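You operate a simulated robot arm through the tools that you are given. There is no shell and no other tool. Be economical: measure what you need, move in short steps, check, and stop when the job is done.

You are at the controls of a simulated robot arm. One attempt, no reset.

## Task
Dust the grey table, then fill the 300 mm groove with three sticks.
Fine: brush the sawdust off with the green bench brush and put it back; the three grey sticks on the table go end to end, square in the groove; leave the other sticks on their shelf. What is to be rubbed or washed off counts as gone when no trace of it is left.

It is judged by the outcome, as a careful person would: the job done as asked, and still so three seconds after it is handed in. It fails if anything else is knocked over, pushed out of place, dropped, spilled or broken.

## Robot
A 6-joint arm with a two-finger gripper, hanging from a carriage that runs on a gantry, over the field with the corners [-208.6, 48], [-208.6, -90], [1.4, -90], [1.4, 48] (x, y) and turns from -347 to 341 degrees about z. Base frame: it is fixed where the carriage stands at the start and does not move with it; the origin is on the floor, on the carriage's upright axis, x ahead of it, y to its left, z up; the surface under the hand at the start is at about z = 90. Lengths are in cm, angles in degrees, forces in N, time in s.
With the tool pointing down near the work surface it reaches from about 10 to 48 cm from the robot's upright axis, wherever it stands. Its first joint turns from -166.0 to 166.0 degrees. Places, roughly: 300 mm groove [10, -50, 90]; sawdust on the grey table [70, -40, 90]. Payload 2.45 kg.
The tool frame sits at the grasp point between the pads (the TCP): z along the fingers, y along the line on which they close. The tips reach 2.6 cm beyond it. Largest opening 9.6 cm; the body of the gripper starts 6.9 cm behind the TCP.
Orientation is told as [roll, pitch, yaw] about the base's x, y, z axes, in that order, counted from this pose: with the fingers straight down and closing along the base's y, the tool's x points along the base's -x, its y along +y and its z along -z.

## Interface
- The arm moves only by the tool arm_command. Its arguments are lists of equal length, an entry for each row: "offset": the shift along the tool's x, y, z in units of 40 mm (1.0 is 40 mm), a list of three; "angular": the turn, a rotation vector about the tool's x, y, z in units of 4 degrees (1.0 is 4 degrees), a list of three; "claw": the finger opening in cm, from 0 to 9.6. In form: {"offset": [[dx, dy, dz], ...], "angular": [[wx, wy, wz], ...], "claw": [claw, ...]}. A call has 1 to 20 rows; each row shifts and turns the commanded pose from where the row before left it, along the tool's axes as they then stand. A call with a number of a shift or a turn outside -1 to 1 is refused whole. Each row takes 0.2 s and may step no farther than 5 cm and 8.6 degrees from the row before; otherwise, or with a gripper value out of range, the whole call is refused. Where a pose cannot be reached the arm comes as near as it can. A force on the tool above 40 N (or 10 N above the force at the start of the call, whichever is more), or a blocked arm, ends the call early, and 0.2 s more pass. The fingers move at their own pace and stop on an object; they squeeze with about 28 N. The grip force told is the motor's: it shows also when the fingers shut on nothing. Time passes only in rows, and 0.2 s behind the last, so rows that do not move let the fingers close. It gives the time, the measured TCP pose, the force on the tool (base axes), the opening and the grip force at its end, in the units of the frame above (readings bear some noise), with the torque about the TCP (base axes, N m) and any sound that the robot's microphone picked up.
- Cameras (640 x 400 px; columns grow to the right, rows downward): "scene" is now at [24.97, 2.38, 183.47]; the picture's right is [0.44, -0.90, 0.00], its down [-0.84, -0.41, -0.36] and it looks along [0.33, 0.16, -0.93] (base axes); focal length 214 px, centre (320, 200). "wrist" rides on the gripper at [8.2, 0.3, -9.8] in the tool frame; the picture's right is [-0.04, 1.00, 0.00], its down [-0.73, -0.03, -0.68] and it looks along [-0.68, -0.03, 0.73] (tool axes); focal length 256 px, centre (320, 200).
- get_image(camera): a new picture of that camera. The clock stands still meanwhile.
- raise_lower(by): slides the trunk up (or, below 0, down) by that many cm; the arm and the scene camera ride with it, the base frame stays. It gives what a move gives, with no picture.
- roll_base(legs): drives the robot by 1 to 6 legs, each [ahead, left, turn to the left] in cm, cm and degrees, along the robot's own axes; the way and the turn of a leg run together, so that a leg with both is an arc; at most 150 cm and 180 degrees a leg. The arm and the cameras ride along, it lands a little off, and it stops where it bumps. It keeps to its track: a leg is cut to what the track allows. It gives what a move gives.
- pan_tilt(pan, tilt): turns the head with the scene camera to pan (to the left, within 155 degrees either way) and tilt (down, from -29 to 69), counted from straight ahead of the robot. It gives what a move gives.
- pixel_to_xyz(camera, pixels): there is no depth. For up to 12 entries [column, row, z] of the newest picture of that camera ("zoom" is the newest enlarged one), the place [x, y] in the base frame at which the ray of that pixel passes the height z, good to about 0.2 cm. The clock stands still meanwhile.
- close_up(camera, box): a new picture of the part [left, top, right, bottom] of that camera's present view, enlarged. The clock stands still meanwhile.
- finish_job(): hands the job in; it is judged then, once.

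Keep the steps short. Do not move on a guess: measure, check each grasp and each placing, and mend mistakes. In all there are 80 turns and 60 pictures (those below and enlarged ones count). Leave the gripper open and the arm clear of the work at the hand-in unless told otherwise, and finish with a single line.

The tools are called after "Call:" by a JSON object that holds its "op" and its "data". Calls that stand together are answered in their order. arm_command: Moves the arm, as the interface text tells. Its arguments: {"type":"object","properties":{"offset":{"type":"array","items":{"type":"array","items":{"type":"number"}}},"angular":{"type":"array","items":{"type":"array","items":{"type":"number"}}},"claw":{"type":"array","items":{"type":"number"}}},"required":["offset","angular","claw"]} The other tools are called the same way: raise_lower (by) slides the trunk up or down; roll_base (legs) drives the base; pan_tilt (pan, tilt) turns the head that bears the scene camera; get_image (camera) takes a picture; pixel_to_xyz (camera, pixels) gives the place at which the rays of pixels pass given heights; close_up (camera, box) takes an enlarged picture of a part of a camera's view; finish_job () hands the job in.

At the start:

```text
t: 0.0
tcp_pos: [43.49, -30.11, 110.62]
ee_rot: [0.0, 0.0, 0.0]
wrist_force: [0.3, 0.3, -0.9]
ft_torque: [0.02, 0.0, -0.01]
opening: 9.59
finger_force: 0.0
trunk travel left (down, up): [-57.5, 2.7]
robot x, y, heading: [0.2, 0.11, 0.2]
head pan, tilt: [26.1, 68.8]
```

scene: 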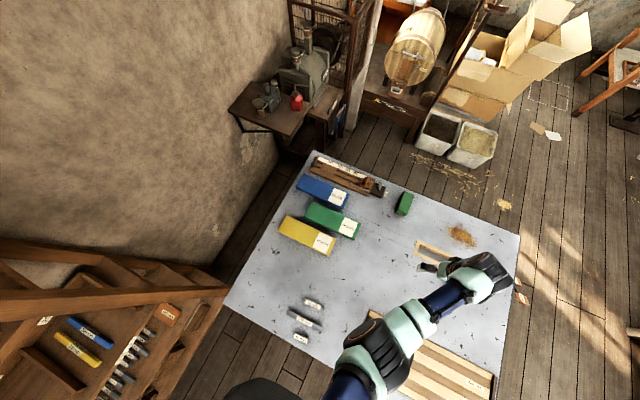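
wrist: 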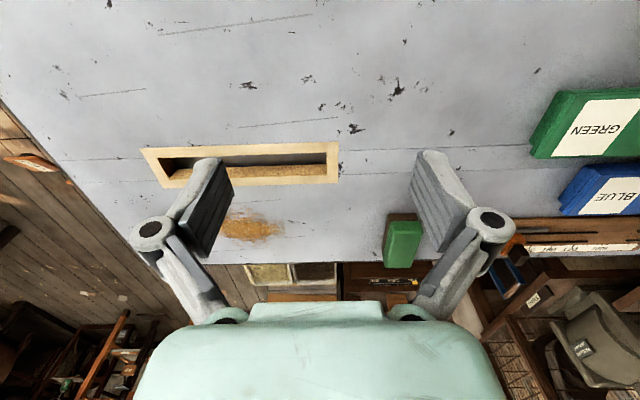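

I'll start by looking more closely at the table: the brush, the sawdust, the sticks and the grooves.

Call:
{"op": "close_up", "data": {"camera": "scene", "box": [260, 270, 360, 350]}}

Call:
{"op": "pixel_to_xyz", "data": {"camera": "scene", "pixels": [[313, 303, 90], [304, 319, 90], [300, 338, 90], [404, 204, 92], [461, 236, 90], [320, 152, 90], [225, 305, 90], [520, 236, 90], [505, 370, 90], [440, 370, 90], [432, 250, 90], [110, 360, 100]]}}

Call:
{"op": "close_up", "data": {"camera": "scene", "box": [380, 180, 540, 280]}}

Call:
{"op": "close_up", "data": {"camera": "scene", "box": [360, 300, 520, 400]}}

```text
5.00 times, centred on (310, 310) of scene
```

zoom: 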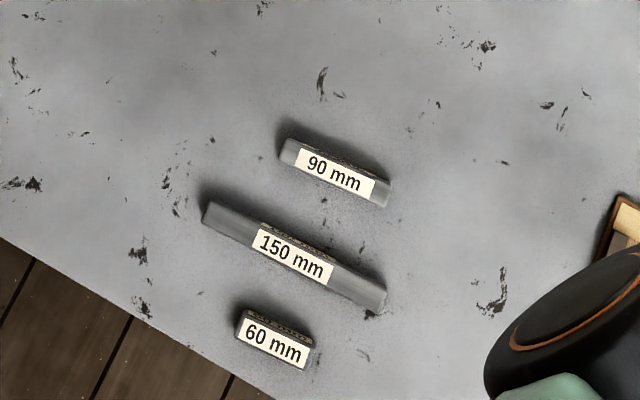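

```text
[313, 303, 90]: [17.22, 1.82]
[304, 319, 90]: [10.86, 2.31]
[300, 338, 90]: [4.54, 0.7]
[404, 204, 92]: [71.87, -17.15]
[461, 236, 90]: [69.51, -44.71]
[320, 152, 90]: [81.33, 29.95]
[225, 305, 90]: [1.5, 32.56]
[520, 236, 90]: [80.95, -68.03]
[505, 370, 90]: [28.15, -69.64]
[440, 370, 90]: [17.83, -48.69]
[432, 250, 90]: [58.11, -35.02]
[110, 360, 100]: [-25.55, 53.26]
```

```text
4.00 times, centred on (460, 230) of scene
```

zoom: 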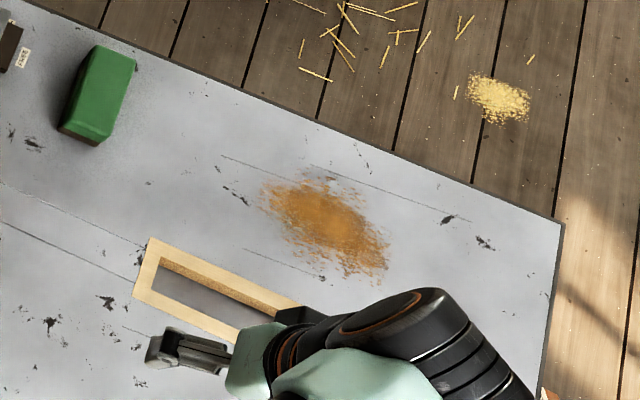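

```text
4.00 times, centred on (440, 350) of scene
```

zoom: 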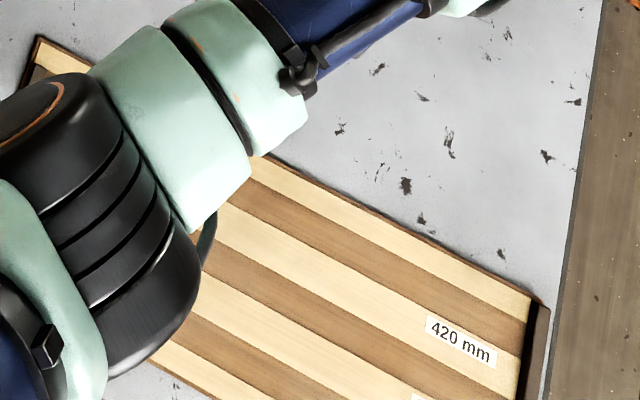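

The sticks are 90 + 150 + 60 = 300 mm, so they will fill the groove. The brush is at about (72,-17) and the sawdust at about (69,-45), both beyond the nominal reach. I'll test how far the arm gets toward +x at a safe height.

Call:
{"op": "arm_command", "data": {"offset": [[-1, 0, 0], [-1, 0, 0], [-1, 0, 0], [-1, 0, 0], [-1, 0, 0], [-1, 0, 0], [-1, 0, 0], [0, 0, 0]], "angular": [[0, 0, 0], [0, 0, 0], [0, 0, 0], [0, 0, 0], [0, 0, 0], [0, 0, 0], [0, 0, 0], [0, 0, 0]], "claw": [9.6, 9.6, 9.6, 9.6, 9.6, 9.6, 9.6, 9.6]}}

Call:
{"op": "get_image", "data": {"camera": "scene"}}

Call:
{"op": "get_image", "data": {"camera": "wrist"}}

```text
t: 1.8
tcp_pos: [55.83, -25.22, 114.92]
ee_rot: [0.0, 0.0, 0.0]
wrist_force: [0.2, -0.5, -0.2]
ft_torque: [0.02, -0.04, 0.02]
opening: 9.58
finger_force: 0.1
out of reach, approached as far as the arm can: row 3, 4, 5, 6, 7
trunk travel left (down, up): [-57.5, 2.7]
robot x, y, heading: [-0.08, 0.05, -0.0]
head pan, tilt: [26.1, 68.8]
```

```text
54 pictures are left
```

scene: 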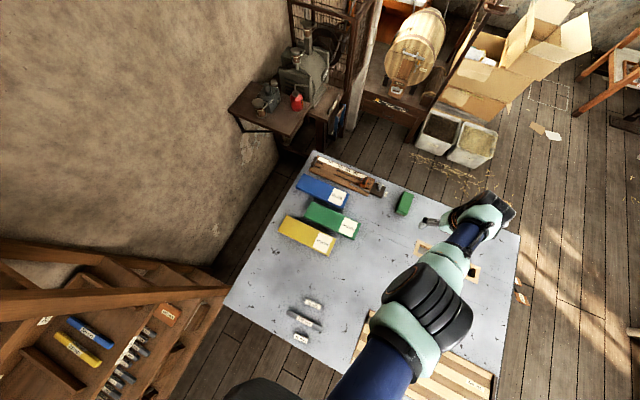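

```text
53 pictures are left
```

wrist: 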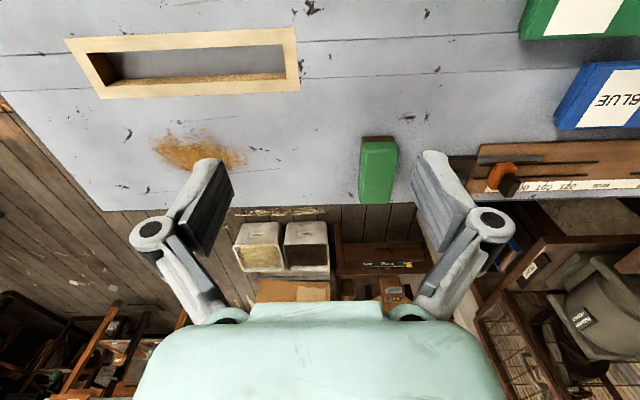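

The limit at this height is about 61 cm, and the shoulder seems to sit well above the table. I'll drive to about x=1.4, y=-17, lower the trunk, and check the reach again.

Call:
{"op": "roll_base", "data": {"legs": [[1.3, -17, 0]]}}

Call:
{"op": "raise_lower", "data": {"by": -15}}

Call:
{"op": "arm_command", "data": {"offset": [[0, 0, -1], [0, 0.8, -1], [0, 0.8, -1], [0, 0.8, -1], [0, 0.8, -1], [0, 0.8, 0], [0, 0.8, 0], [0, 0.8, 0], [0, 0.8, 0], [0, 0, 0]], "angular": [[0, 0, 0], [0, 0, 0], [0, 0, 0], [0, 0, 0], [0, 0, 0], [0, 0, 0], [0, 0, 0], [0, 0, 0], [0, 0, 0], [0, 0, 0]], "claw": [9.6, 9.6, 9.6, 9.6, 9.6, 9.6, 9.6, 9.6, 9.6, 9.6]}}

Call:
{"op": "get_image", "data": {"camera": "scene"}}

```text
t: 3.3
tcp_pos: [56.94, -42.23, 115.08]
ee_rot: [0.0, 0.0, 0.0]
wrist_force: [0.4, 0.0, 0.0]
ft_torque: [-0.02, -0.04, -0.04]
opening: 9.59
finger_force: 0.1
trunk travel left (down, up): [-57.5, 2.7]
robot x, y, heading: [1.15, -17.23, -0.3]
head pan, tilt: [26.1, 68.8]
```

```text
t: 5.0
tcp_pos: [57.0, -42.12, 100.01]
ee_rot: [0.0, 0.0, 0.0]
wrist_force: [0.4, 0.3, 0.1]
ft_torque: [-0.02, -0.03, 0.0]
opening: 9.61
finger_force: 0.0
trunk travel left (down, up): [-42.5, 17.7]
robot x, y, heading: [1.03, -17.35, 0.2]
head pan, tilt: [26.1, 68.8]
```

```text
refused: row 2 steps farther than a row can; nothing moved
```

```text
52 pictures are left
```

scene: 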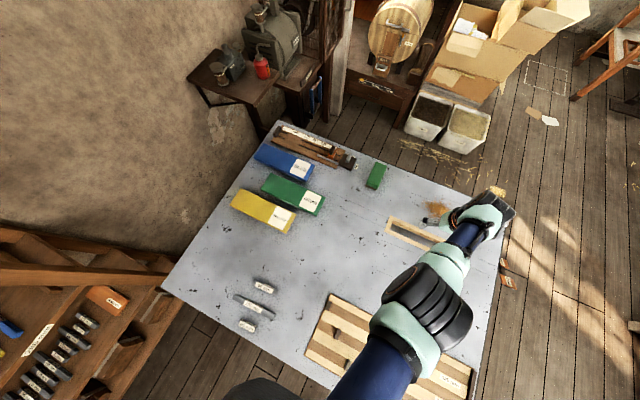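

Clear so far. Next I'll raise the tool, swing it in line with the brush (y≈-17), and lower the trunk further.

Call:
{"op": "arm_command", "data": {"offset": [[0, 0, -1], [0, 0, -1], [0, 0, -1], [0, 0, -1], [0, 1, 0], [0, 1, 0], [0, 1, 0], [0, 1, 0], [0, 1, 0], [0, 1, 0], [0, 0, 0]], "angular": [[0, 0, 0], [0, 0, 0], [0, 0, 0], [0, 0, 0], [0, 0, 0], [0, 0, 0], [0, 0, 0], [0, 0, 0], [0, 0, 0], [0, 0, 0], [0, 0, 0]], "claw": [9.6, 9.6, 9.6, 9.6, 9.6, 9.6, 9.6, 9.6, 9.6, 9.6, 9.6]}}

Call:
{"op": "raise_lower", "data": {"by": -15}}

Call:
{"op": "get_image", "data": {"camera": "wrist"}}

Call:
{"op": "get_image", "data": {"camera": "scene"}}

```text
t: 7.4
tcp_pos: [59.63, -18.68, 114.21]
ee_rot: [0.0, -0.1, 0.0]
wrist_force: [0.5, -0.3, -0.1]
ft_torque: [0.0, 0.03, 0.0]
opening: 9.57
finger_force: 0.1
out of reach, approached as far as the arm can: row 6, 7, 8, 9
trunk travel left (down, up): [-42.5, 17.7]
robot x, y, heading: [1.23, -16.93, -0.0]
head pan, tilt: [26.1, 68.8]
```

```text
t: 9.2
tcp_pos: [59.59, -18.8, 99.33]
ee_rot: [0.0, 0.0, 0.0]
wrist_force: [-0.1, -0.2, 0.5]
ft_torque: [-0.02, -0.06, 0.03]
opening: 9.6
finger_force: 0.1
trunk travel left (down, up): [-27.5, 32.7]
robot x, y, heading: [1.26, -16.98, 0.1]
head pan, tilt: [26.1, 68.8]
```

```text
51 pictures are left
```

wrist: 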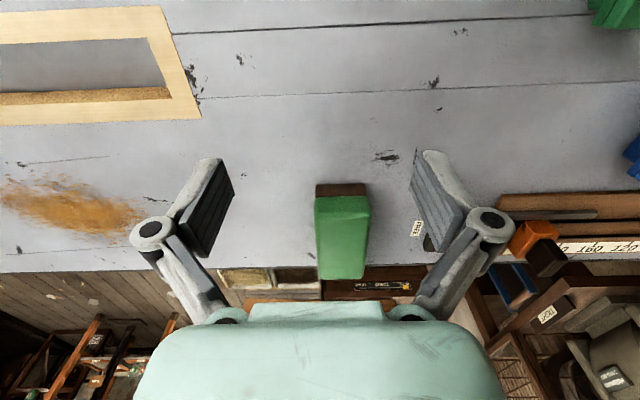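

```text
50 pictures are left
```

scene: 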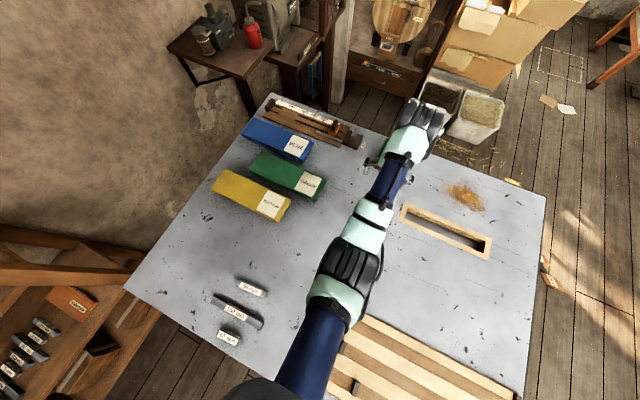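

The view is good. I'll get a close-up of the brush and its position.

Call:
{"op": "close_up", "data": {"camera": "wrist", "box": [280, 150, 400, 290]}}

Call:
{"op": "pixel_to_xyz", "data": {"camera": "wrist", "pixels": [[316, 185, 90], [367, 185, 90], [316, 197, 93], [368, 197, 93], [317, 278, 95], [362, 278, 95], [317, 278, 93], [110, 235, 90], [10, 185, 90], [145, 215, 90], [185, 120, 90], [300, 267, 90]]}}

Call:
{"op": "pixel_to_xyz", "data": {"camera": "scene", "pixels": [[447, 184, 90], [487, 212, 90], [466, 198, 90], [460, 185, 90], [545, 198, 90], [404, 207, 90], [485, 258, 90], [252, 287, 91], [237, 312, 91], [228, 338, 91], [520, 395, 90], [366, 315, 90]]}}

```text
2.86 times, centred on (340, 220) of wrist
```

zoom: 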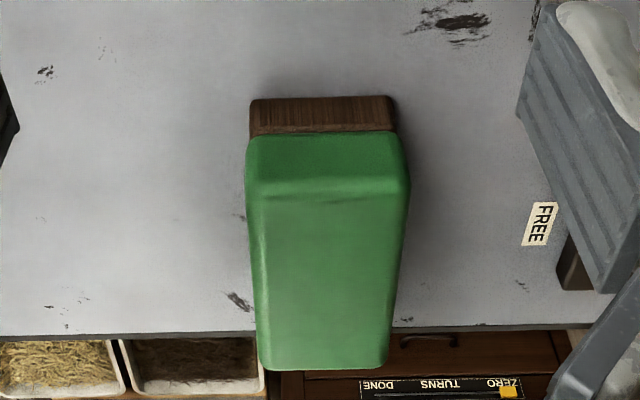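

```text
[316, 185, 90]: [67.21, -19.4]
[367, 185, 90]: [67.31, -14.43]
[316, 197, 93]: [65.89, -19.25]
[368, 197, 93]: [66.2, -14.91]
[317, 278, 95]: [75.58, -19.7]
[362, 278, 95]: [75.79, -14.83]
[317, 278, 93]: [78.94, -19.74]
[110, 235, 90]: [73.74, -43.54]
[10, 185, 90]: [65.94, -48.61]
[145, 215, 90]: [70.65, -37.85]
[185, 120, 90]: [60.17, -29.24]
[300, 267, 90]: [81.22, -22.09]
```

```text
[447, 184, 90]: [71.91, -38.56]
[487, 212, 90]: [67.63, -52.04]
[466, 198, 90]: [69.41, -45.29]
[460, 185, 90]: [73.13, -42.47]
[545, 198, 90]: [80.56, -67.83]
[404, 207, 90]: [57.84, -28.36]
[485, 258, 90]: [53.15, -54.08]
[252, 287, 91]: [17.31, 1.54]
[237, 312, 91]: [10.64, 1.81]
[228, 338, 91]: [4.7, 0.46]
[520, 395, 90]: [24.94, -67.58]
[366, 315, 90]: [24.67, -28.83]
```

Brush: x 67–76, y -19.5 to -14.7, top about z=95, so the middle is near (71.5,-17). It's far out, so I'll tilt the tool forward 36° and move toward it at a height above it.

Call:
{"op": "arm_command", "data": {"offset": [[0, 0.45, -0.5], [0, 0, 0], [0, 0, 0], [0, 0, 0], [0, 0, 0], [0, 0, 0], [0, 0, 0], [0, 0, 0], [0, 0, 0], [0, 0, 0]], "angular": [[0, -1, 0], [0, -1, 0], [0, -1, 0], [0, -1, 0], [0, -1, 0], [0, -1, 0], [0, -1, 0], [0, -1, 0], [0, -1, 0], [0, 0, 0]], "claw": [9.6, 9.6, 9.6, 9.6, 9.6, 9.6, 9.6, 9.6, 9.6, 9.6]}}

```text
t: 11.4
tcp_pos: [60.07, -16.78, 100.93]
ee_rot: [0.0, -36.0, 0.1]
wrist_force: [-0.4, 0.7, -0.3]
ft_torque: [0.0, 0.02, 0.01]
opening: 9.62
finger_force: 0.1
out of reach, approached as far as the arm can: row 1
trunk travel left (down, up): [-27.5, 32.7]
robot x, y, heading: [1.66, -17.31, 0.2]
head pan, tilt: [26.1, 68.8]
```

The tilt is done. Now I'll move 10.5 cm in +x at constant height.

Call:
{"op": "arm_command", "data": {"offset": [[-0.531, 0, 0.386], [-0.531, 0, 0.386], [-0.531, 0, 0.386], [-0.531, 0, 0.386], [0, 0, 0]], "angular": [[0, 0, 0], [0, 0, 0], [0, 0, 0], [0, 0, 0], [0, 0, 0]], "claw": [9.6, 9.6, 9.6, 9.6, 9.6]}}

Call:
{"op": "get_image", "data": {"camera": "wrist"}}

```text
t: 12.6
tcp_pos: [70.57, -16.81, 100.96]
ee_rot: [0.1, -36.0, 0.0]
wrist_force: [0.4, -0.1, -0.1]
ft_torque: [0.0, 0.01, 0.0]
opening: 9.58
finger_force: 0.1
trunk travel left (down, up): [-27.5, 32.7]
robot x, y, heading: [1.26, -16.82, -0.1]
head pan, tilt: [26.1, 68.8]
```

```text
48 pictures are left
```

wrist: 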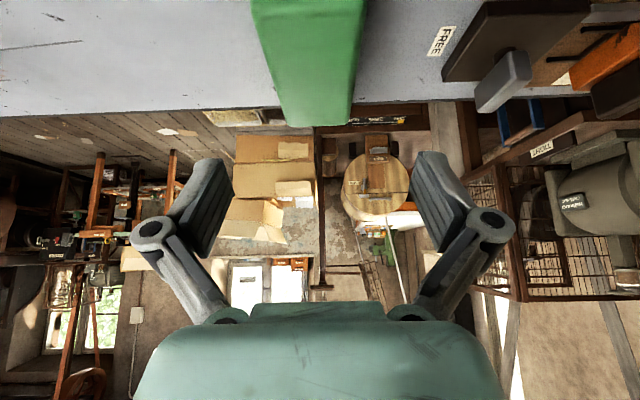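

It reached. Before descending I'll check the clearance to the dark block on the right, and the brush's centring.

Call:
{"op": "pixel_to_xyz", "data": {"camera": "wrist", "pixels": [[441, 78, 90], [441, 78, 94], [475, 100, 94], [283, 124, 95], [352, 122, 95], [272, 60, 95], [362, 60, 95], [430, 55, 90]]}}

Call:
{"op": "close_up", "data": {"camera": "scene", "box": [240, 80, 440, 205]}}

```text
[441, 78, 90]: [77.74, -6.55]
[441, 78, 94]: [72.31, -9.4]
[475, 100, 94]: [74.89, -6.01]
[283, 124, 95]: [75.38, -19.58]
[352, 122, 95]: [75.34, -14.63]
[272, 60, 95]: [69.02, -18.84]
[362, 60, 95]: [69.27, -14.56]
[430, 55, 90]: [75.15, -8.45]
```

```text
3.20 times, centred on (340, 142) of scene
```

zoom: 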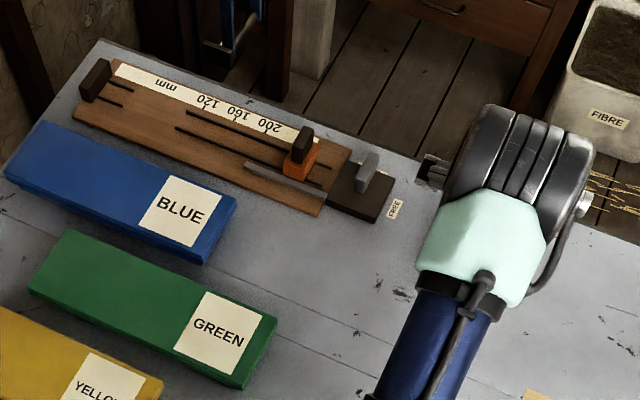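

Clear: the block's edge is at about y=-7. I'll descend to z≈94 with the opening at 7 cm, then close on the brush.

Call:
{"op": "arm_command", "data": {"offset": [[0, -0.05, 0], [0.257, 0, 0.354], [0.257, 0, 0.354], [0.257, 0, 0.354], [0.257, 0, 0.354], [0, 0, 0], [0, 0, 0], [0, 0, 0], [0, 0, 0]], "angular": [[0, 0, 0], [0, 0, 0], [0, 0, 0], [0, 0, 0], [0, 0, 0], [0, 0, 0], [0, 0, 0], [0, 0, 0], [0, 0, 0]], "claw": [7, 7, 7, 7, 7, 4, 3, 3, 3]}}

Call:
{"op": "get_image", "data": {"camera": "wrist"}}

```text
t: 14.6
tcp_pos: [70.57, -17.15, 93.76]
ee_rot: [0.1, -36.1, 0.0]
wrist_force: [0.4, -0.2, 0.3]
ft_torque: [0.0, 0.04, -0.03]
opening: 4.95
finger_force: 28.3
trunk travel left (down, up): [-27.5, 32.7]
robot x, y, heading: [1.46, -17.09, -0.0]
head pan, tilt: [26.1, 68.8]
```

```text
46 pictures are left
```

wrist: 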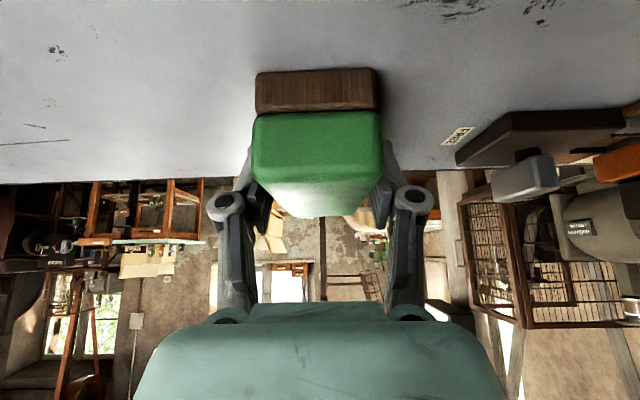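

The brush is held at an opening of 4.95; the grasp TCP was (70.57,-17.15,93.76). I'll lift it 3 cm and drive to y=-45.

Call:
{"op": "arm_command", "data": {"offset": [[-0.22, 0, -0.303], [-0.22, 0, -0.303], [0, 0, 0]], "angular": [[0, 0, 0], [0, 0, 0], [0, 0, 0]], "claw": [3, 3, 3]}}

Call:
{"op": "roll_base", "data": {"legs": [[0, -28, 0]]}}

Call:
{"op": "get_image", "data": {"camera": "wrist"}}

Call:
{"op": "get_image", "data": {"camera": "scene"}}

```text
t: 15.4
tcp_pos: [70.63, -17.2, 96.9]
ee_rot: [0.0, -36.0, 0.0]
wrist_force: [0.7, -0.2, -1.6]
ft_torque: [0.01, 0.02, -0.01]
opening: 4.95
finger_force: 27.8
trunk travel left (down, up): [-27.5, 32.7]
robot x, y, heading: [1.36, -17.0, 0.3]
head pan, tilt: [26.1, 68.8]
```

```text
t: 17.3
tcp_pos: [70.76, -45.05, 96.85]
ee_rot: [-0.1, -36.0, 0.0]
wrist_force: [-1.2, 0.5, -1.3]
ft_torque: [-0.01, 0.05, 0.01]
opening: 4.95
finger_force: 27.6
trunk travel left (down, up): [-27.5, 32.7]
robot x, y, heading: [1.32, -45.13, 0.1]
head pan, tilt: [26.1, 68.8]
```

```text
45 pictures are left
```

wrist: 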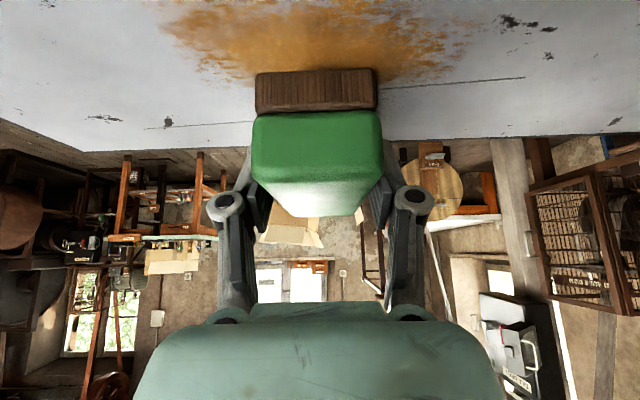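

```text
44 pictures are left
```

scene: 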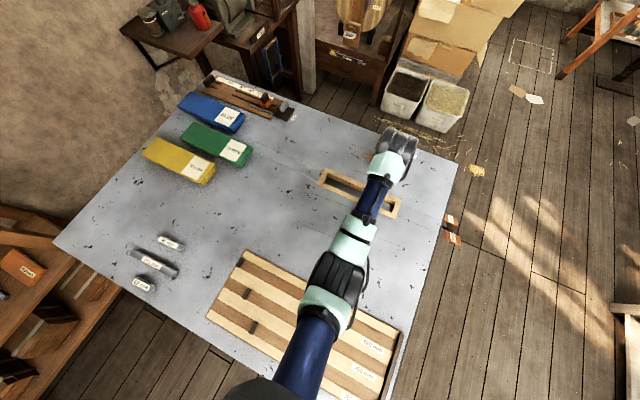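

Now the first sweep: go to y≈-33, lower the bristles to the table, and sweep toward -y.

Call:
{"op": "arm_command", "data": {"offset": [[0, 1, 0], [0, 1, 0], [0, 1, 0], [0.162, 0, 0.222], [0.162, 0, 0.222], [0.161, 0, 0.222], [0, -0.5, 0], [0, -0.5, 0], [0, -0.5, 0], [0, -0.5, 0], [0, -0.5, 0], [0, -0.5, 0], [0, -0.5, 0], [0, -0.5, 0], [0, -0.5, 0], [0, -0.5, 0], [0, -0.5, 0], [0, -0.5, 0], [0, -0.5, 0], [0, 0, 0]], "angular": [[0, 0, 0], [0, 0, 0], [0, 0, 0], [0, 0, 0], [0, 0, 0], [0, 0, 0], [0, 0, 0], [0, 0, 0], [0, 0, 0], [0, 0, 0], [0, 0, 0], [0, 0, 0], [0, 0, 0], [0, 0, 0], [0, 0, 0], [0, 0, 0], [0, 0, 0], [0, 0, 0], [0, 0, 0], [0, 0, 0]], "claw": [3, 3, 3, 3, 3, 3, 3, 3, 3, 3, 3, 3, 3, 3, 3, 3, 3, 3, 3, 3]}}

Call:
{"op": "get_image", "data": {"camera": "wrist"}}

Call:
{"op": "close_up", "data": {"camera": "scene", "box": [300, 110, 480, 222]}}

```text
t: 21.5
tcp_pos: [70.79, -59.08, 93.73]
ee_rot: [0.0, -36.0, 0.0]
wrist_force: [2.0, 4.5, 18.2]
ft_torque: [0.19, -0.31, 0.12]
opening: 4.95
finger_force: 28.6
trunk travel left (down, up): [-27.5, 32.7]
robot x, y, heading: [1.48, -44.8, -0.1]
head pan, tilt: [26.1, 68.8]
```

```text
43 pictures are left
```

wrist: 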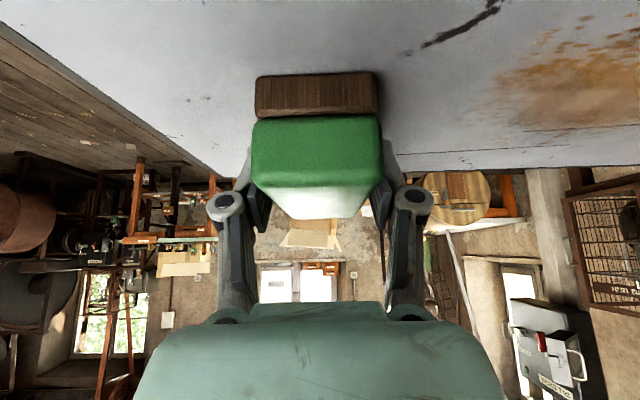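

```text
3.56 times, centred on (390, 166) of scene
```

zoom: 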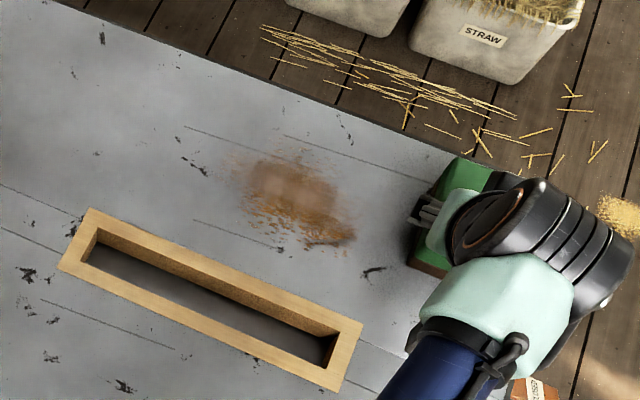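

One pass faded it, so the sawdust needs several. I'll sweep back, shift 3 cm toward the robot, and sweep again.

Call:
{"op": "arm_command", "data": {"offset": [[0, 0.7, 0], [0, 0.7, 0], [0, 0.7, 0], [0, 0.7, 0], [0, 0.7, 0], [0, 0.7, 0], [0, 0.7, 0], [0, 0.7, 0], [0, 0.7, 0], [0.607, 0, -0.441], [0, -0.7, 0], [0, -0.7, 0], [0, -0.7, 0], [0, -0.7, 0], [0, -0.7, 0], [0, -0.7, 0], [0, -0.7, 0], [0, -0.7, 0], [0, -0.7, 0]], "angular": [[0, 0, 0], [0, 0, 0], [0, 0, 0], [0, 0, 0], [0, 0, 0], [0, 0, 0], [0, 0, 0], [0, 0, 0], [0, 0, 0], [0, 0, 0], [0, 0, 0], [0, 0, 0], [0, 0, 0], [0, 0, 0], [0, 0, 0], [0, 0, 0], [0, 0, 0], [0, 0, 0], [0, 0, 0]], "claw": [3, 3, 3, 3, 3, 3, 3, 3, 3, 3, 3, 3, 3, 3, 3, 3, 3, 3, 3]}}

Call:
{"op": "close_up", "data": {"camera": "scene", "box": [300, 110, 480, 222]}}

```text
t: 25.5
tcp_pos: [67.87, -59.05, 93.73]
ee_rot: [-0.1, -36.1, 0.1]
wrist_force: [0.9, 3.3, 21.2]
ft_torque: [0.22, -0.36, 0.24]
opening: 4.96
finger_force: 28.0
trunk travel left (down, up): [-27.5, 32.7]
robot x, y, heading: [1.36, -44.72, -0.1]
head pan, tilt: [26.1, 68.8]
```

```text
3.56 times, centred on (390, 166) of scene
```

zoom: 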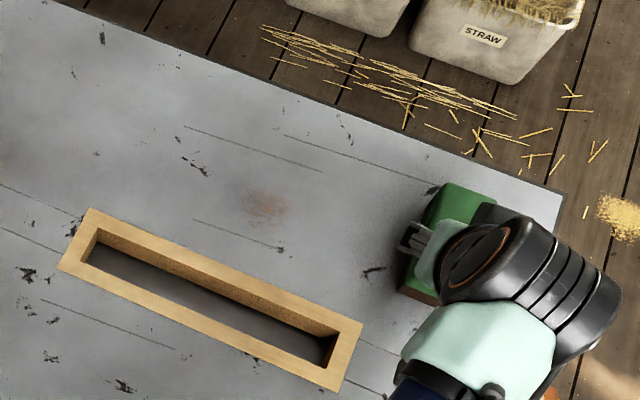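

Nearly gone. Two more passes at this line, then one a little farther out.

Call:
{"op": "arm_command", "data": {"offset": [[0, 0.7, 0], [0, 0.7, 0], [0, 0.7, 0], [0, 0.7, 0], [0, 0.7, 0], [0, 0.7, 0], [0, 0.7, 0], [0, 0.7, 0], [0, 0.7, 0], [-0.42, 0, 0.305], [0, -0.7, 0], [0, -0.7, 0], [0, -0.7, 0], [0, -0.7, 0], [0, -0.7, 0], [0, -0.7, 0], [0, -0.7, 0], [0, -0.7, 0], [0, -0.7, 0]], "angular": [[0, 0, 0], [0, 0, 0], [0, 0, 0], [0, 0, 0], [0, 0, 0], [0, 0, 0], [0, 0, 0], [0, 0, 0], [0, 0, 0], [0, 0, 0], [0, 0, 0], [0, 0, 0], [0, 0, 0], [0, 0, 0], [0, 0, 0], [0, 0, 0], [0, 0, 0], [0, 0, 0], [0, 0, 0]], "claw": [3, 3, 3, 3, 3, 3, 3, 3, 3, 3, 3, 3, 3, 3, 3, 3, 3, 3, 3]}}

Call:
{"op": "arm_command", "data": {"offset": [[0, 0.7, 0], [0, 0.7, 0], [0, 0.7, 0], [0, 0.7, 0], [0, 0.7, 0], [0, 0.7, 0], [0, 0.7, 0], [0, 0.7, 0], [0, 0.7, 0], [0.28, 0, -0.204], [0, -0.7, 0], [0, -0.7, 0], [0, -0.7, 0], [0, -0.7, 0], [0, -0.7, 0], [0, -0.7, 0], [0, -0.7, 0], [0, -0.7, 0], [0, -0.7, 0]], "angular": [[0, 0, 0], [0, 0, 0], [0, 0, 0], [0, 0, 0], [0, 0, 0], [0, 0, 0], [0, 0, 0], [0, 0, 0], [0, 0, 0], [0, 0, 0], [0, 0, 0], [0, 0, 0], [0, 0, 0], [0, 0, 0], [0, 0, 0], [0, 0, 0], [0, 0, 0], [0, 0, 0], [0, 0, 0]], "claw": [3, 3, 3, 3, 3, 3, 3, 3, 3, 3, 3, 3, 3, 3, 3, 3, 3, 3, 3]}}

Call:
{"op": "close_up", "data": {"camera": "scene", "box": [340, 130, 430, 190]}}

```text
t: 29.5
tcp_pos: [69.8, -59.13, 93.46]
ee_rot: [0.0, -36.0, -0.1]
wrist_force: [0.7, -0.4, -2.1]
ft_torque: [0.0, 0.0, 0.01]
opening: 4.94
finger_force: 28.1
trunk travel left (down, up): [-27.5, 32.7]
robot x, y, heading: [0.97, -44.67, -0.1]
head pan, tilt: [26.1, 68.8]
```

```text
t: 33.5
tcp_pos: [68.34, -59.14, 93.55]
ee_rot: [0.1, -36.0, 0.1]
wrist_force: [0.4, 0.6, -1.4]
ft_torque: [0.01, 0.03, -0.03]
opening: 4.93
finger_force: 27.7
trunk travel left (down, up): [-27.5, 32.7]
robot x, y, heading: [1.03, -44.81, -0.2]
head pan, tilt: [26.1, 68.8]
```

```text
6.67 times, centred on (385, 160) of scene
```

zoom: 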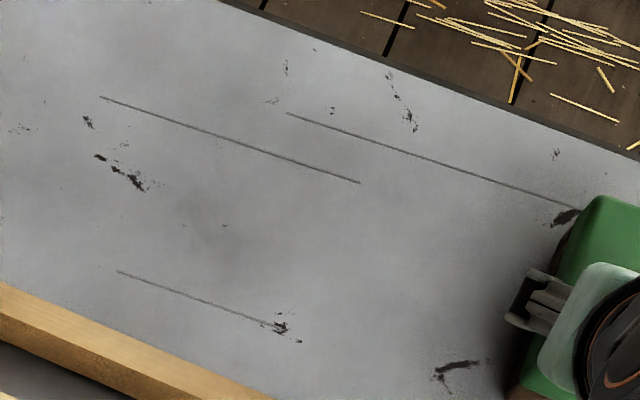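

No trace is visible now. I'll lift, return the arm to centre, look at the table, and drive back to the brush's place.

Call:
{"op": "arm_command", "data": {"offset": [[-0.22, 0, -0.303], [-0.22, 0, -0.303], [-0.45, 0, 0.328], [0, 0.875, 0], [0, 0.875, 0], [0, 0.875, 0], [0, 0.875, 0], [0, 0, 0]], "angular": [[0, 0, 0], [0, 0, 0], [0, 0, 0], [0, 0, 0], [0, 0, 0], [0, 0, 0], [0, 0, 0], [0, 0, 0]], "claw": [3, 3, 3, 3, 3, 3, 3, 3]}}

Call:
{"op": "roll_base", "data": {"legs": [[0.3, 28, 0]]}}

Call:
{"op": "get_image", "data": {"camera": "wrist"}}

Call:
{"op": "close_up", "data": {"camera": "scene", "box": [360, 120, 560, 245]}}

```text
t: 35.3
tcp_pos: [70.58, -45.13, 96.51]
ee_rot: [0.0, -36.0, 0.1]
wrist_force: [-0.3, -0.2, -1.3]
ft_torque: [-0.02, 0.0, 0.0]
opening: 4.96
finger_force: 28.5
trunk travel left (down, up): [-27.5, 32.7]
robot x, y, heading: [1.26, -45.01, 0.0]
head pan, tilt: [26.1, 68.8]
```

```text
t: 37.3
tcp_pos: [70.67, -17.27, 96.5]
ee_rot: [0.0, -36.0, 0.0]
wrist_force: [0.2, 0.8, -0.9]
ft_torque: [-0.03, 0.03, 0.01]
opening: 4.93
finger_force: 28.1
trunk travel left (down, up): [-27.5, 32.7]
robot x, y, heading: [1.45, -17.04, -0.1]
head pan, tilt: [26.1, 68.8]
```

```text
39 pictures are left
```

wrist: 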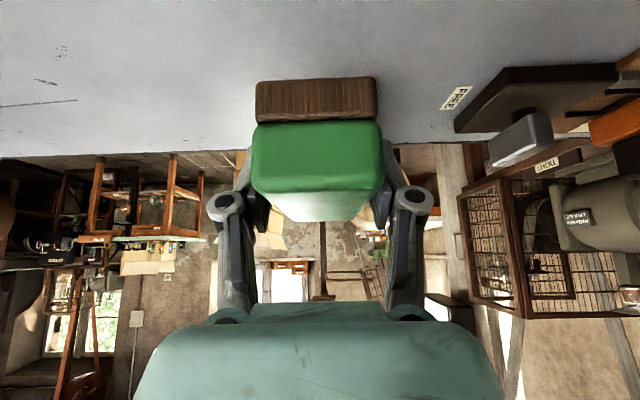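

```text
3.20 times, centred on (460, 182) of scene
```

zoom: 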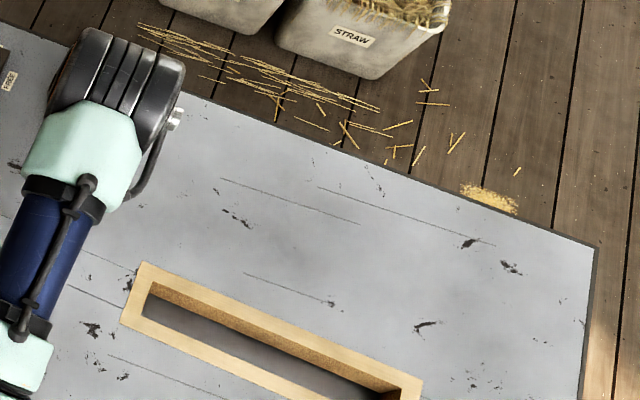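

The table is clean. Now I'll lower the brush onto its place slowly and read the force.

Call:
{"op": "arm_command", "data": {"offset": [[0.114, 0, 0.157], [0.114, 0, 0.157], [0.114, 0, 0.157], [0.114, 0, 0.157], [0, 0, 0]], "angular": [[0, 0, 0], [0, 0, 0], [0, 0, 0], [0, 0, 0], [0, 0, 0]], "claw": [3, 3, 3, 3, 3]}}

Call:
{"op": "get_image", "data": {"camera": "wrist"}}

```text
t: 38.5
tcp_pos: [70.74, -17.28, 93.48]
ee_rot: [0.0, -36.0, -0.1]
wrist_force: [-3.0, 0.3, 8.2]
ft_torque: [0.04, 0.47, 0.04]
opening: 4.94
finger_force: 27.9
trunk travel left (down, up): [-27.5, 32.7]
robot x, y, heading: [1.15, -16.56, 0.1]
head pan, tilt: [26.1, 68.8]
```

```text
37 pictures are left
```

wrist: 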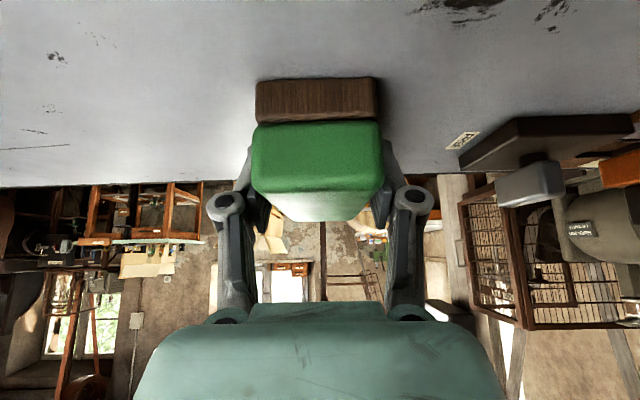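

It's in contact at 8 N, so I'll open to 7 and back off along the tool axis, then look.

Call:
{"op": "arm_command", "data": {"offset": [[0, 0, 0], [0, 0, 0], [0, 0, -0.5], [0, 0, -0.8], [0, 0, -0.8], [0, 0, -0.8], [0, 0, 0]], "angular": [[0, 0, 0], [0, 0, 0], [0, 0, 0], [0, 0, 0], [0, 0, 0], [0, 0, 0], [0, 0, 0]], "claw": [7, 7, 7, 7, 7, 7, 7]}}

Call:
{"op": "get_image", "data": {"camera": "wrist"}}

Call:
{"op": "pixel_to_xyz", "data": {"camera": "wrist", "pixels": [[300, 100, 95]]}}

```text
t: 40.1
tcp_pos: [63.86, -17.34, 102.79]
ee_rot: [0.0, -36.0, -0.1]
wrist_force: [1.3, -0.5, -0.4]
ft_torque: [-0.01, -0.02, -0.02]
opening: 7.01
finger_force: 0.0
trunk travel left (down, up): [-27.5, 32.7]
robot x, y, heading: [1.42, -16.99, 0.0]
head pan, tilt: [26.1, 68.8]
```

```text
36 pictures are left
```

wrist: 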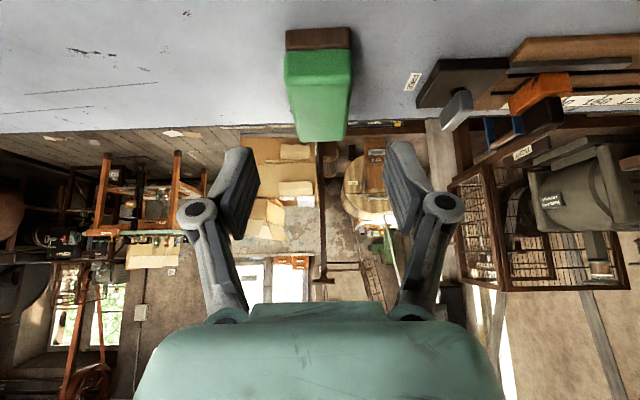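

```text
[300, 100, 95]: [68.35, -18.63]
```

The brush is back on its spot and standing. I'll straighten the tool, raise it, and drive back to about (-22,-25), from where the sticks and the groove board are both in reach.

Call:
{"op": "arm_command", "data": {"offset": [[0.6, 0, -0.8], [0.6, 0, -0.5], [0.6, 0, 0], [0.6, 0, 0], [0.6, 0, 0], [0.6, 0, 0], [0.6, 0, 0], [0, 0, -0.5], [0, 0, -0.5], [0, 0, 0]], "angular": [[0, 1, 0], [0, 1, 0], [0, 1, 0], [0, 1, 0], [0, 1, 0], [0, 1, 0], [0, 1, 0], [0, 1, 0], [0, 1, 0], [0, 0, 0]], "claw": [7, 7, 7, 7, 7, 7, 7, 7, 7, 7]}}

Call:
{"op": "roll_base", "data": {"legs": [[-23.3, -8, 0]]}}

Call:
{"op": "get_image", "data": {"camera": "scene"}}

```text
t: 42.3
tcp_pos: [53.16, -17.25, 92.22]
ee_rot: [-0.1, -0.1, 0.1]
wrist_force: [-0.4, 0.4, 0.6]
ft_torque: [-0.01, -0.03, 0.0]
opening: 6.98
finger_force: 0.0
out of reach, approached as far as the arm can: row 4, 5, 6, 7, 8, 9
trunk travel left (down, up): [-27.5, 32.7]
robot x, y, heading: [1.45, -17.16, 0.1]
head pan, tilt: [26.1, 68.8]
```

```text
t: 44.1
tcp_pos: [29.88, -25.22, 92.1]
ee_rot: [0.0, -0.1, 0.1]
wrist_force: [0.1, -0.6, 0.0]
ft_torque: [-0.01, 0.01, -0.03]
opening: 7.01
finger_force: 0.1
trunk travel left (down, up): [-27.5, 32.7]
robot x, y, heading: [-21.89, -24.92, 0.1]
head pan, tilt: [26.1, 68.8]
```

```text
35 pictures are left
```

scene: 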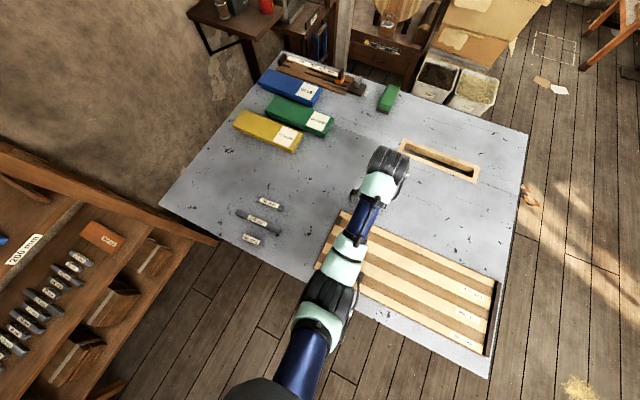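

The tool ended low (z=92.1) though with no contact force. I'll raise the trunk straight away and check that nothing moved.

Call:
{"op": "raise_lower", "data": {"by": 15}}

Call:
{"op": "get_image", "data": {"camera": "wrist"}}

Call:
{"op": "close_up", "data": {"camera": "scene", "box": [280, 180, 520, 380]}}

```text
t: 45.8
tcp_pos: [29.79, -25.31, 107.32]
ee_rot: [0.0, -0.1, 0.0]
wrist_force: [0.3, -0.6, -0.7]
ft_torque: [-0.02, 0.03, -0.03]
opening: 6.97
finger_force: 0.0
trunk travel left (down, up): [-42.5, 17.7]
robot x, y, heading: [-21.96, -25.04, -0.0]
head pan, tilt: [26.1, 68.8]
```

```text
34 pictures are left
```

wrist: 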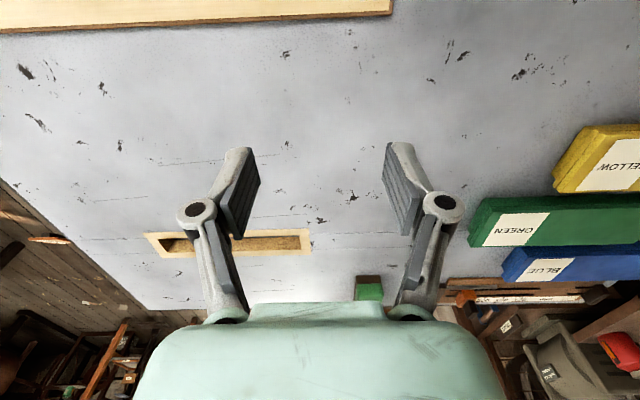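

```text
2.00 times, centred on (400, 280) of scene
```

zoom: 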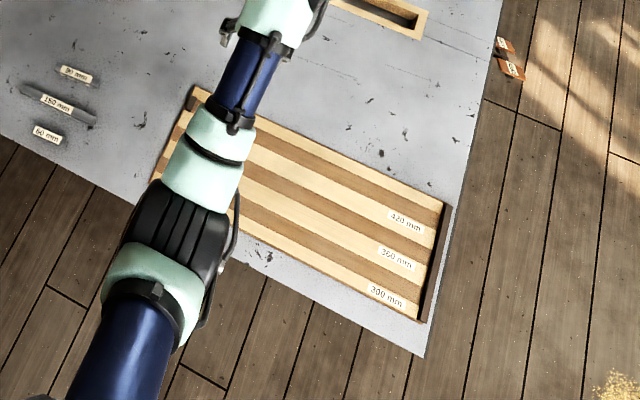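

Nothing was disturbed. The board has three grooves labelled 420, 360 and 300 mm, and the 300 is nearest the robot. I'll move the hand over the near side by the sticks to see them from the wrist camera and uncover the board.

Call:
{"op": "arm_command", "data": {"offset": [[0, 0, -1], [0.97, 0.72, 0], [0.97, 0.72, 0], [0.97, 0.72, 0], [0.97, 0.72, 0], [0.97, 0.72, 0], [0.97, 0.72, 0], [0.97, 0.72, 0], [0.97, 0.72, 0], [0.97, 0.72, 0], [0, 0, 0]], "angular": [[0, 0, 0], [0, 0, 0], [0, 0, 0], [0, 0, 0], [0, 0, 0], [0, 0, 0], [0, 0, 0], [0, 0, 0], [0, 0, 0], [0, 0, 0], [0, 0, 0]], "claw": [7, 7, 7, 7, 7, 7, 7, 7, 7, 7, 7]}}

Call:
{"op": "get_image", "data": {"camera": "wrist"}}

Call:
{"op": "get_image", "data": {"camera": "scene"}}

```text
t: 48.2
tcp_pos: [1.63, 1.59, 99.63]
ee_rot: [0.2, -0.2, 0.1]
wrist_force: [0.1, -0.2, -0.3]
ft_torque: [-0.01, 0.0, -0.02]
opening: 7.0
finger_force: 0.2
out of reach, approached as far as the arm can: row 1, 2, 3, 4, 5, 6, 7, 8, 9
trunk travel left (down, up): [-42.5, 17.7]
robot x, y, heading: [-21.92, -25.19, -0.0]
head pan, tilt: [26.1, 68.8]
```

```text
32 pictures are left
```

wrist: 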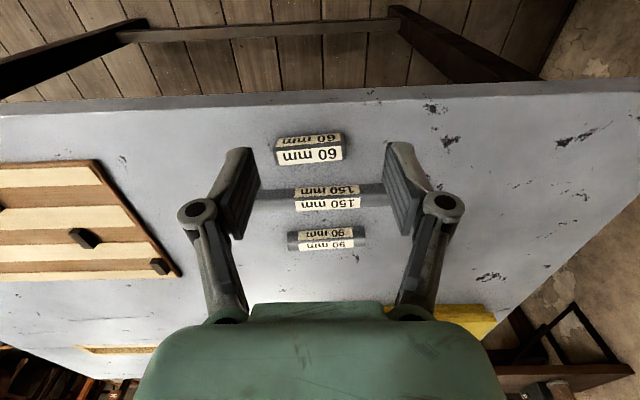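

```text
31 pictures are left
```

scene: 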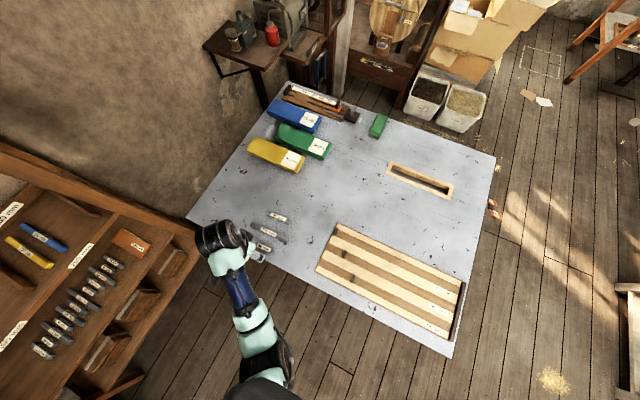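

Good view. I'll raise the trunk back to working height for near work, then take close-ups of the board and sticks.

Call:
{"op": "raise_lower", "data": {"by": 15}}

Call:
{"op": "close_up", "data": {"camera": "scene", "box": [310, 205, 470, 330]}}

Call:
{"op": "get_image", "data": {"camera": "wrist"}}

```text
t: 50.0
tcp_pos: [1.67, 1.36, 114.75]
ee_rot: [0.1, -0.2, 0.0]
wrist_force: [0.2, -0.1, -0.5]
ft_torque: [-0.01, -0.01, 0.01]
opening: 6.98
finger_force: 0.0
trunk travel left (down, up): [-57.5, 2.7]
robot x, y, heading: [-22.04, -25.23, -0.0]
head pan, tilt: [26.1, 68.8]
```

```text
3.20 times, centred on (390, 268) of scene
```

zoom: 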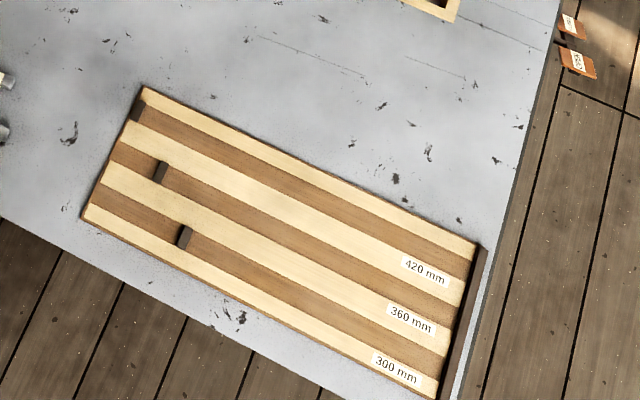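

```text
29 pictures are left
```

wrist: 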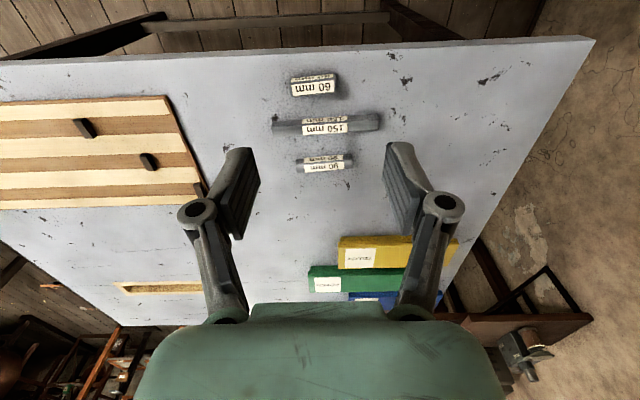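

Now precise measurements from the wrist camera: sticks and board ends.

Call:
{"op": "close_up", "data": {"camera": "wrist", "box": [256, 62, 396, 182]}}

Call:
{"op": "close_up", "data": {"camera": "wrist", "box": [0, 85, 220, 215]}}

Call:
{"op": "pixel_to_xyz", "data": {"camera": "zoom", "pixels": [[210, 105, 91.5], [210, 140, 91.5], [245, 105, 91.5], [480, 30, 91.5], [0, 40, 91.5]]}}

```text
3.33 times, centred on (326, 122) of wrist
```

zoom: 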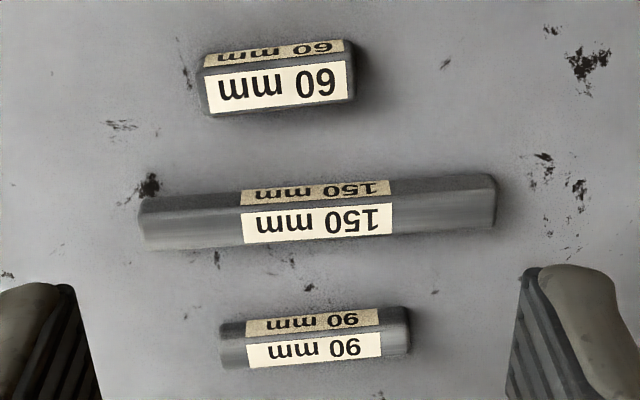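

```text
2.91 times, centred on (110, 150) of wrist
```

zoom: 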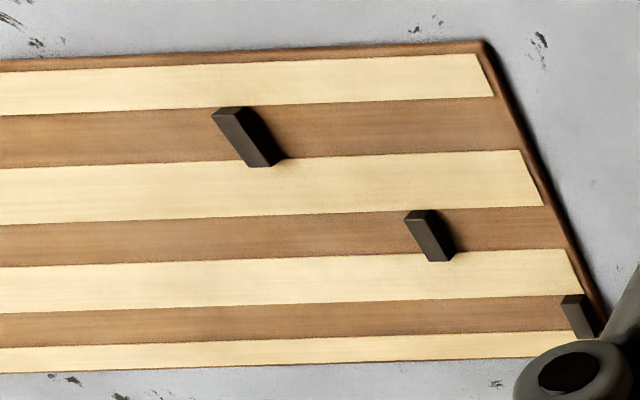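

```text
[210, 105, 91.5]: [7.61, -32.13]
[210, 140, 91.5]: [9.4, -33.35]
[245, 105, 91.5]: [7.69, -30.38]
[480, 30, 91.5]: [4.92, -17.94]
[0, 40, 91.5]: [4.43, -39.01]
```

I'll convert the stick corners (from the first close-up) and the groove edges to base coordinates.

Call:
{"op": "pixel_to_xyz", "data": {"camera": "wrist", "pixels": [[290.9, 83.9, 92], [335.6, 80.6, 92], [293.6, 97.4, 92], [336.5, 91.7, 92], [271.3, 125.6, 92], [379.1, 119, 92], [274, 137, 92], [379.1, 129.5, 92], [296, 163.4, 92], [353, 159.5, 92], [296.6, 172.4, 92], [353, 167.6, 92]]}}

Call:
{"op": "pixel_to_xyz", "data": {"camera": "zoom", "pixels": [[250, 167, 91], [285, 158, 91], [212, 113, 92], [247, 107, 92], [0, 116, 91], [500, 97, 91], [0, 167, 91], [515, 152, 91], [485, 40, 91], [605, 325, 91]]}}

Call:
{"op": "close_up", "data": {"camera": "wrist", "box": [50, 100, 110, 140]}}

```text
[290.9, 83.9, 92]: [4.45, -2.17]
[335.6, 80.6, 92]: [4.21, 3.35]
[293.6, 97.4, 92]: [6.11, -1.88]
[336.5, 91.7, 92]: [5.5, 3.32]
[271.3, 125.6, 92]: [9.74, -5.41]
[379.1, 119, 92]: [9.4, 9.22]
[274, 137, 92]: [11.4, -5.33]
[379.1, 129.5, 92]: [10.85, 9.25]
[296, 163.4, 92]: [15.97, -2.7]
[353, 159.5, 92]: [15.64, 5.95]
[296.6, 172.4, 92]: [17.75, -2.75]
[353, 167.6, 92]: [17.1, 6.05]
```

```text
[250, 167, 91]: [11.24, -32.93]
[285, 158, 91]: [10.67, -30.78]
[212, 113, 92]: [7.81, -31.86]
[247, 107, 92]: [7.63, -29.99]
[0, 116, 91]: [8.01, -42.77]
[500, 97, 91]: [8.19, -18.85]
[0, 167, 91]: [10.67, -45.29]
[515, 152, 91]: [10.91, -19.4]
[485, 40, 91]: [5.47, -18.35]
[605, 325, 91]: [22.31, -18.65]
```

```text
10.00 times, centred on (80, 120) of wrist
```

zoom: 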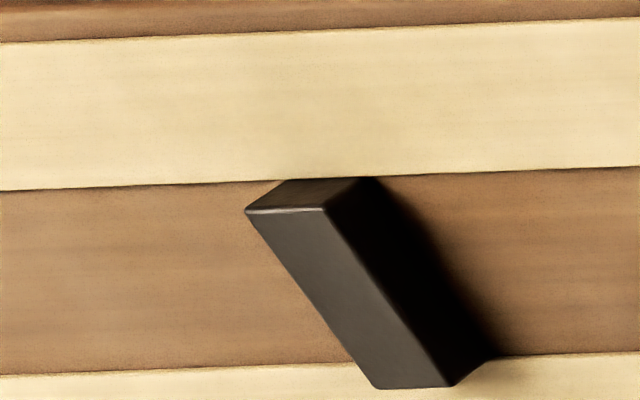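

Sticks (centres): 60 at (5.3,0.6), 150 at (10.7,1.9), 90 at (17.1,1.6), all about 1.7 cm square and lying roughly along y. The 300 groove is around x 8–10.8, with a stop near y=-32. I'll move the hand opposite the groove to measure it square on.

Call:
{"op": "arm_command", "data": {"offset": [[0, -1, 0], [0, -1, 0], [0, -1, 0], [0, -1, 0], [0, -1, 0], [0, -1, 0], [0, -1, 0], [0, -1, 0], [0, -1, 0], [0, -1, 0], [0, -1, 0], [0, -1, 0], [0, 0, 0]], "angular": [[0, 0, 0], [0, 0, 0], [0, 0, 0], [0, 0, 0], [0, 0, 0], [0, 0, 0], [0, 0, 0], [0, 0, 0], [0, 0, 0], [0, 0, 0], [0, 0, 0], [0, 0, 0], [0, 0, 0]], "claw": [7, 7, 7, 7, 7, 7, 7, 7, 7, 7, 7, 7, 7]}}

Call:
{"op": "close_up", "data": {"camera": "wrist", "box": [160, 30, 480, 230]}}

```text
t: 52.8
tcp_pos: [1.66, -46.46, 113.99]
ee_rot: [0.2, -0.2, 0.1]
wrist_force: [0.2, -0.8, 0.4]
ft_torque: [0.04, 0.0, 0.0]
opening: 6.99
finger_force: 0.0
out of reach, approached as far as the arm can: row 2
trunk travel left (down, up): [-57.5, 2.7]
robot x, y, heading: [-21.91, -24.85, 0.1]
head pan, tilt: [26.1, 68.8]
```

```text
2.00 times, centred on (320, 130) of wrist
```

zoom: 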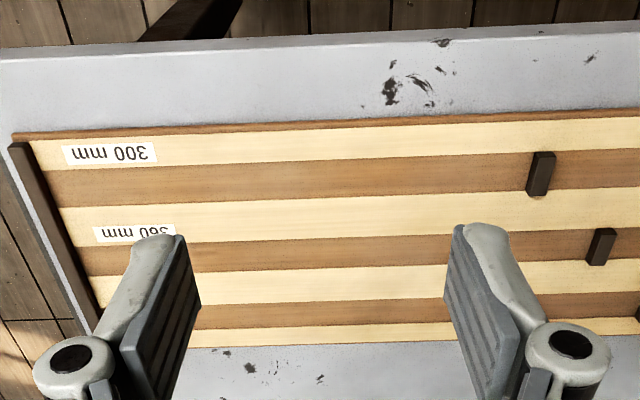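

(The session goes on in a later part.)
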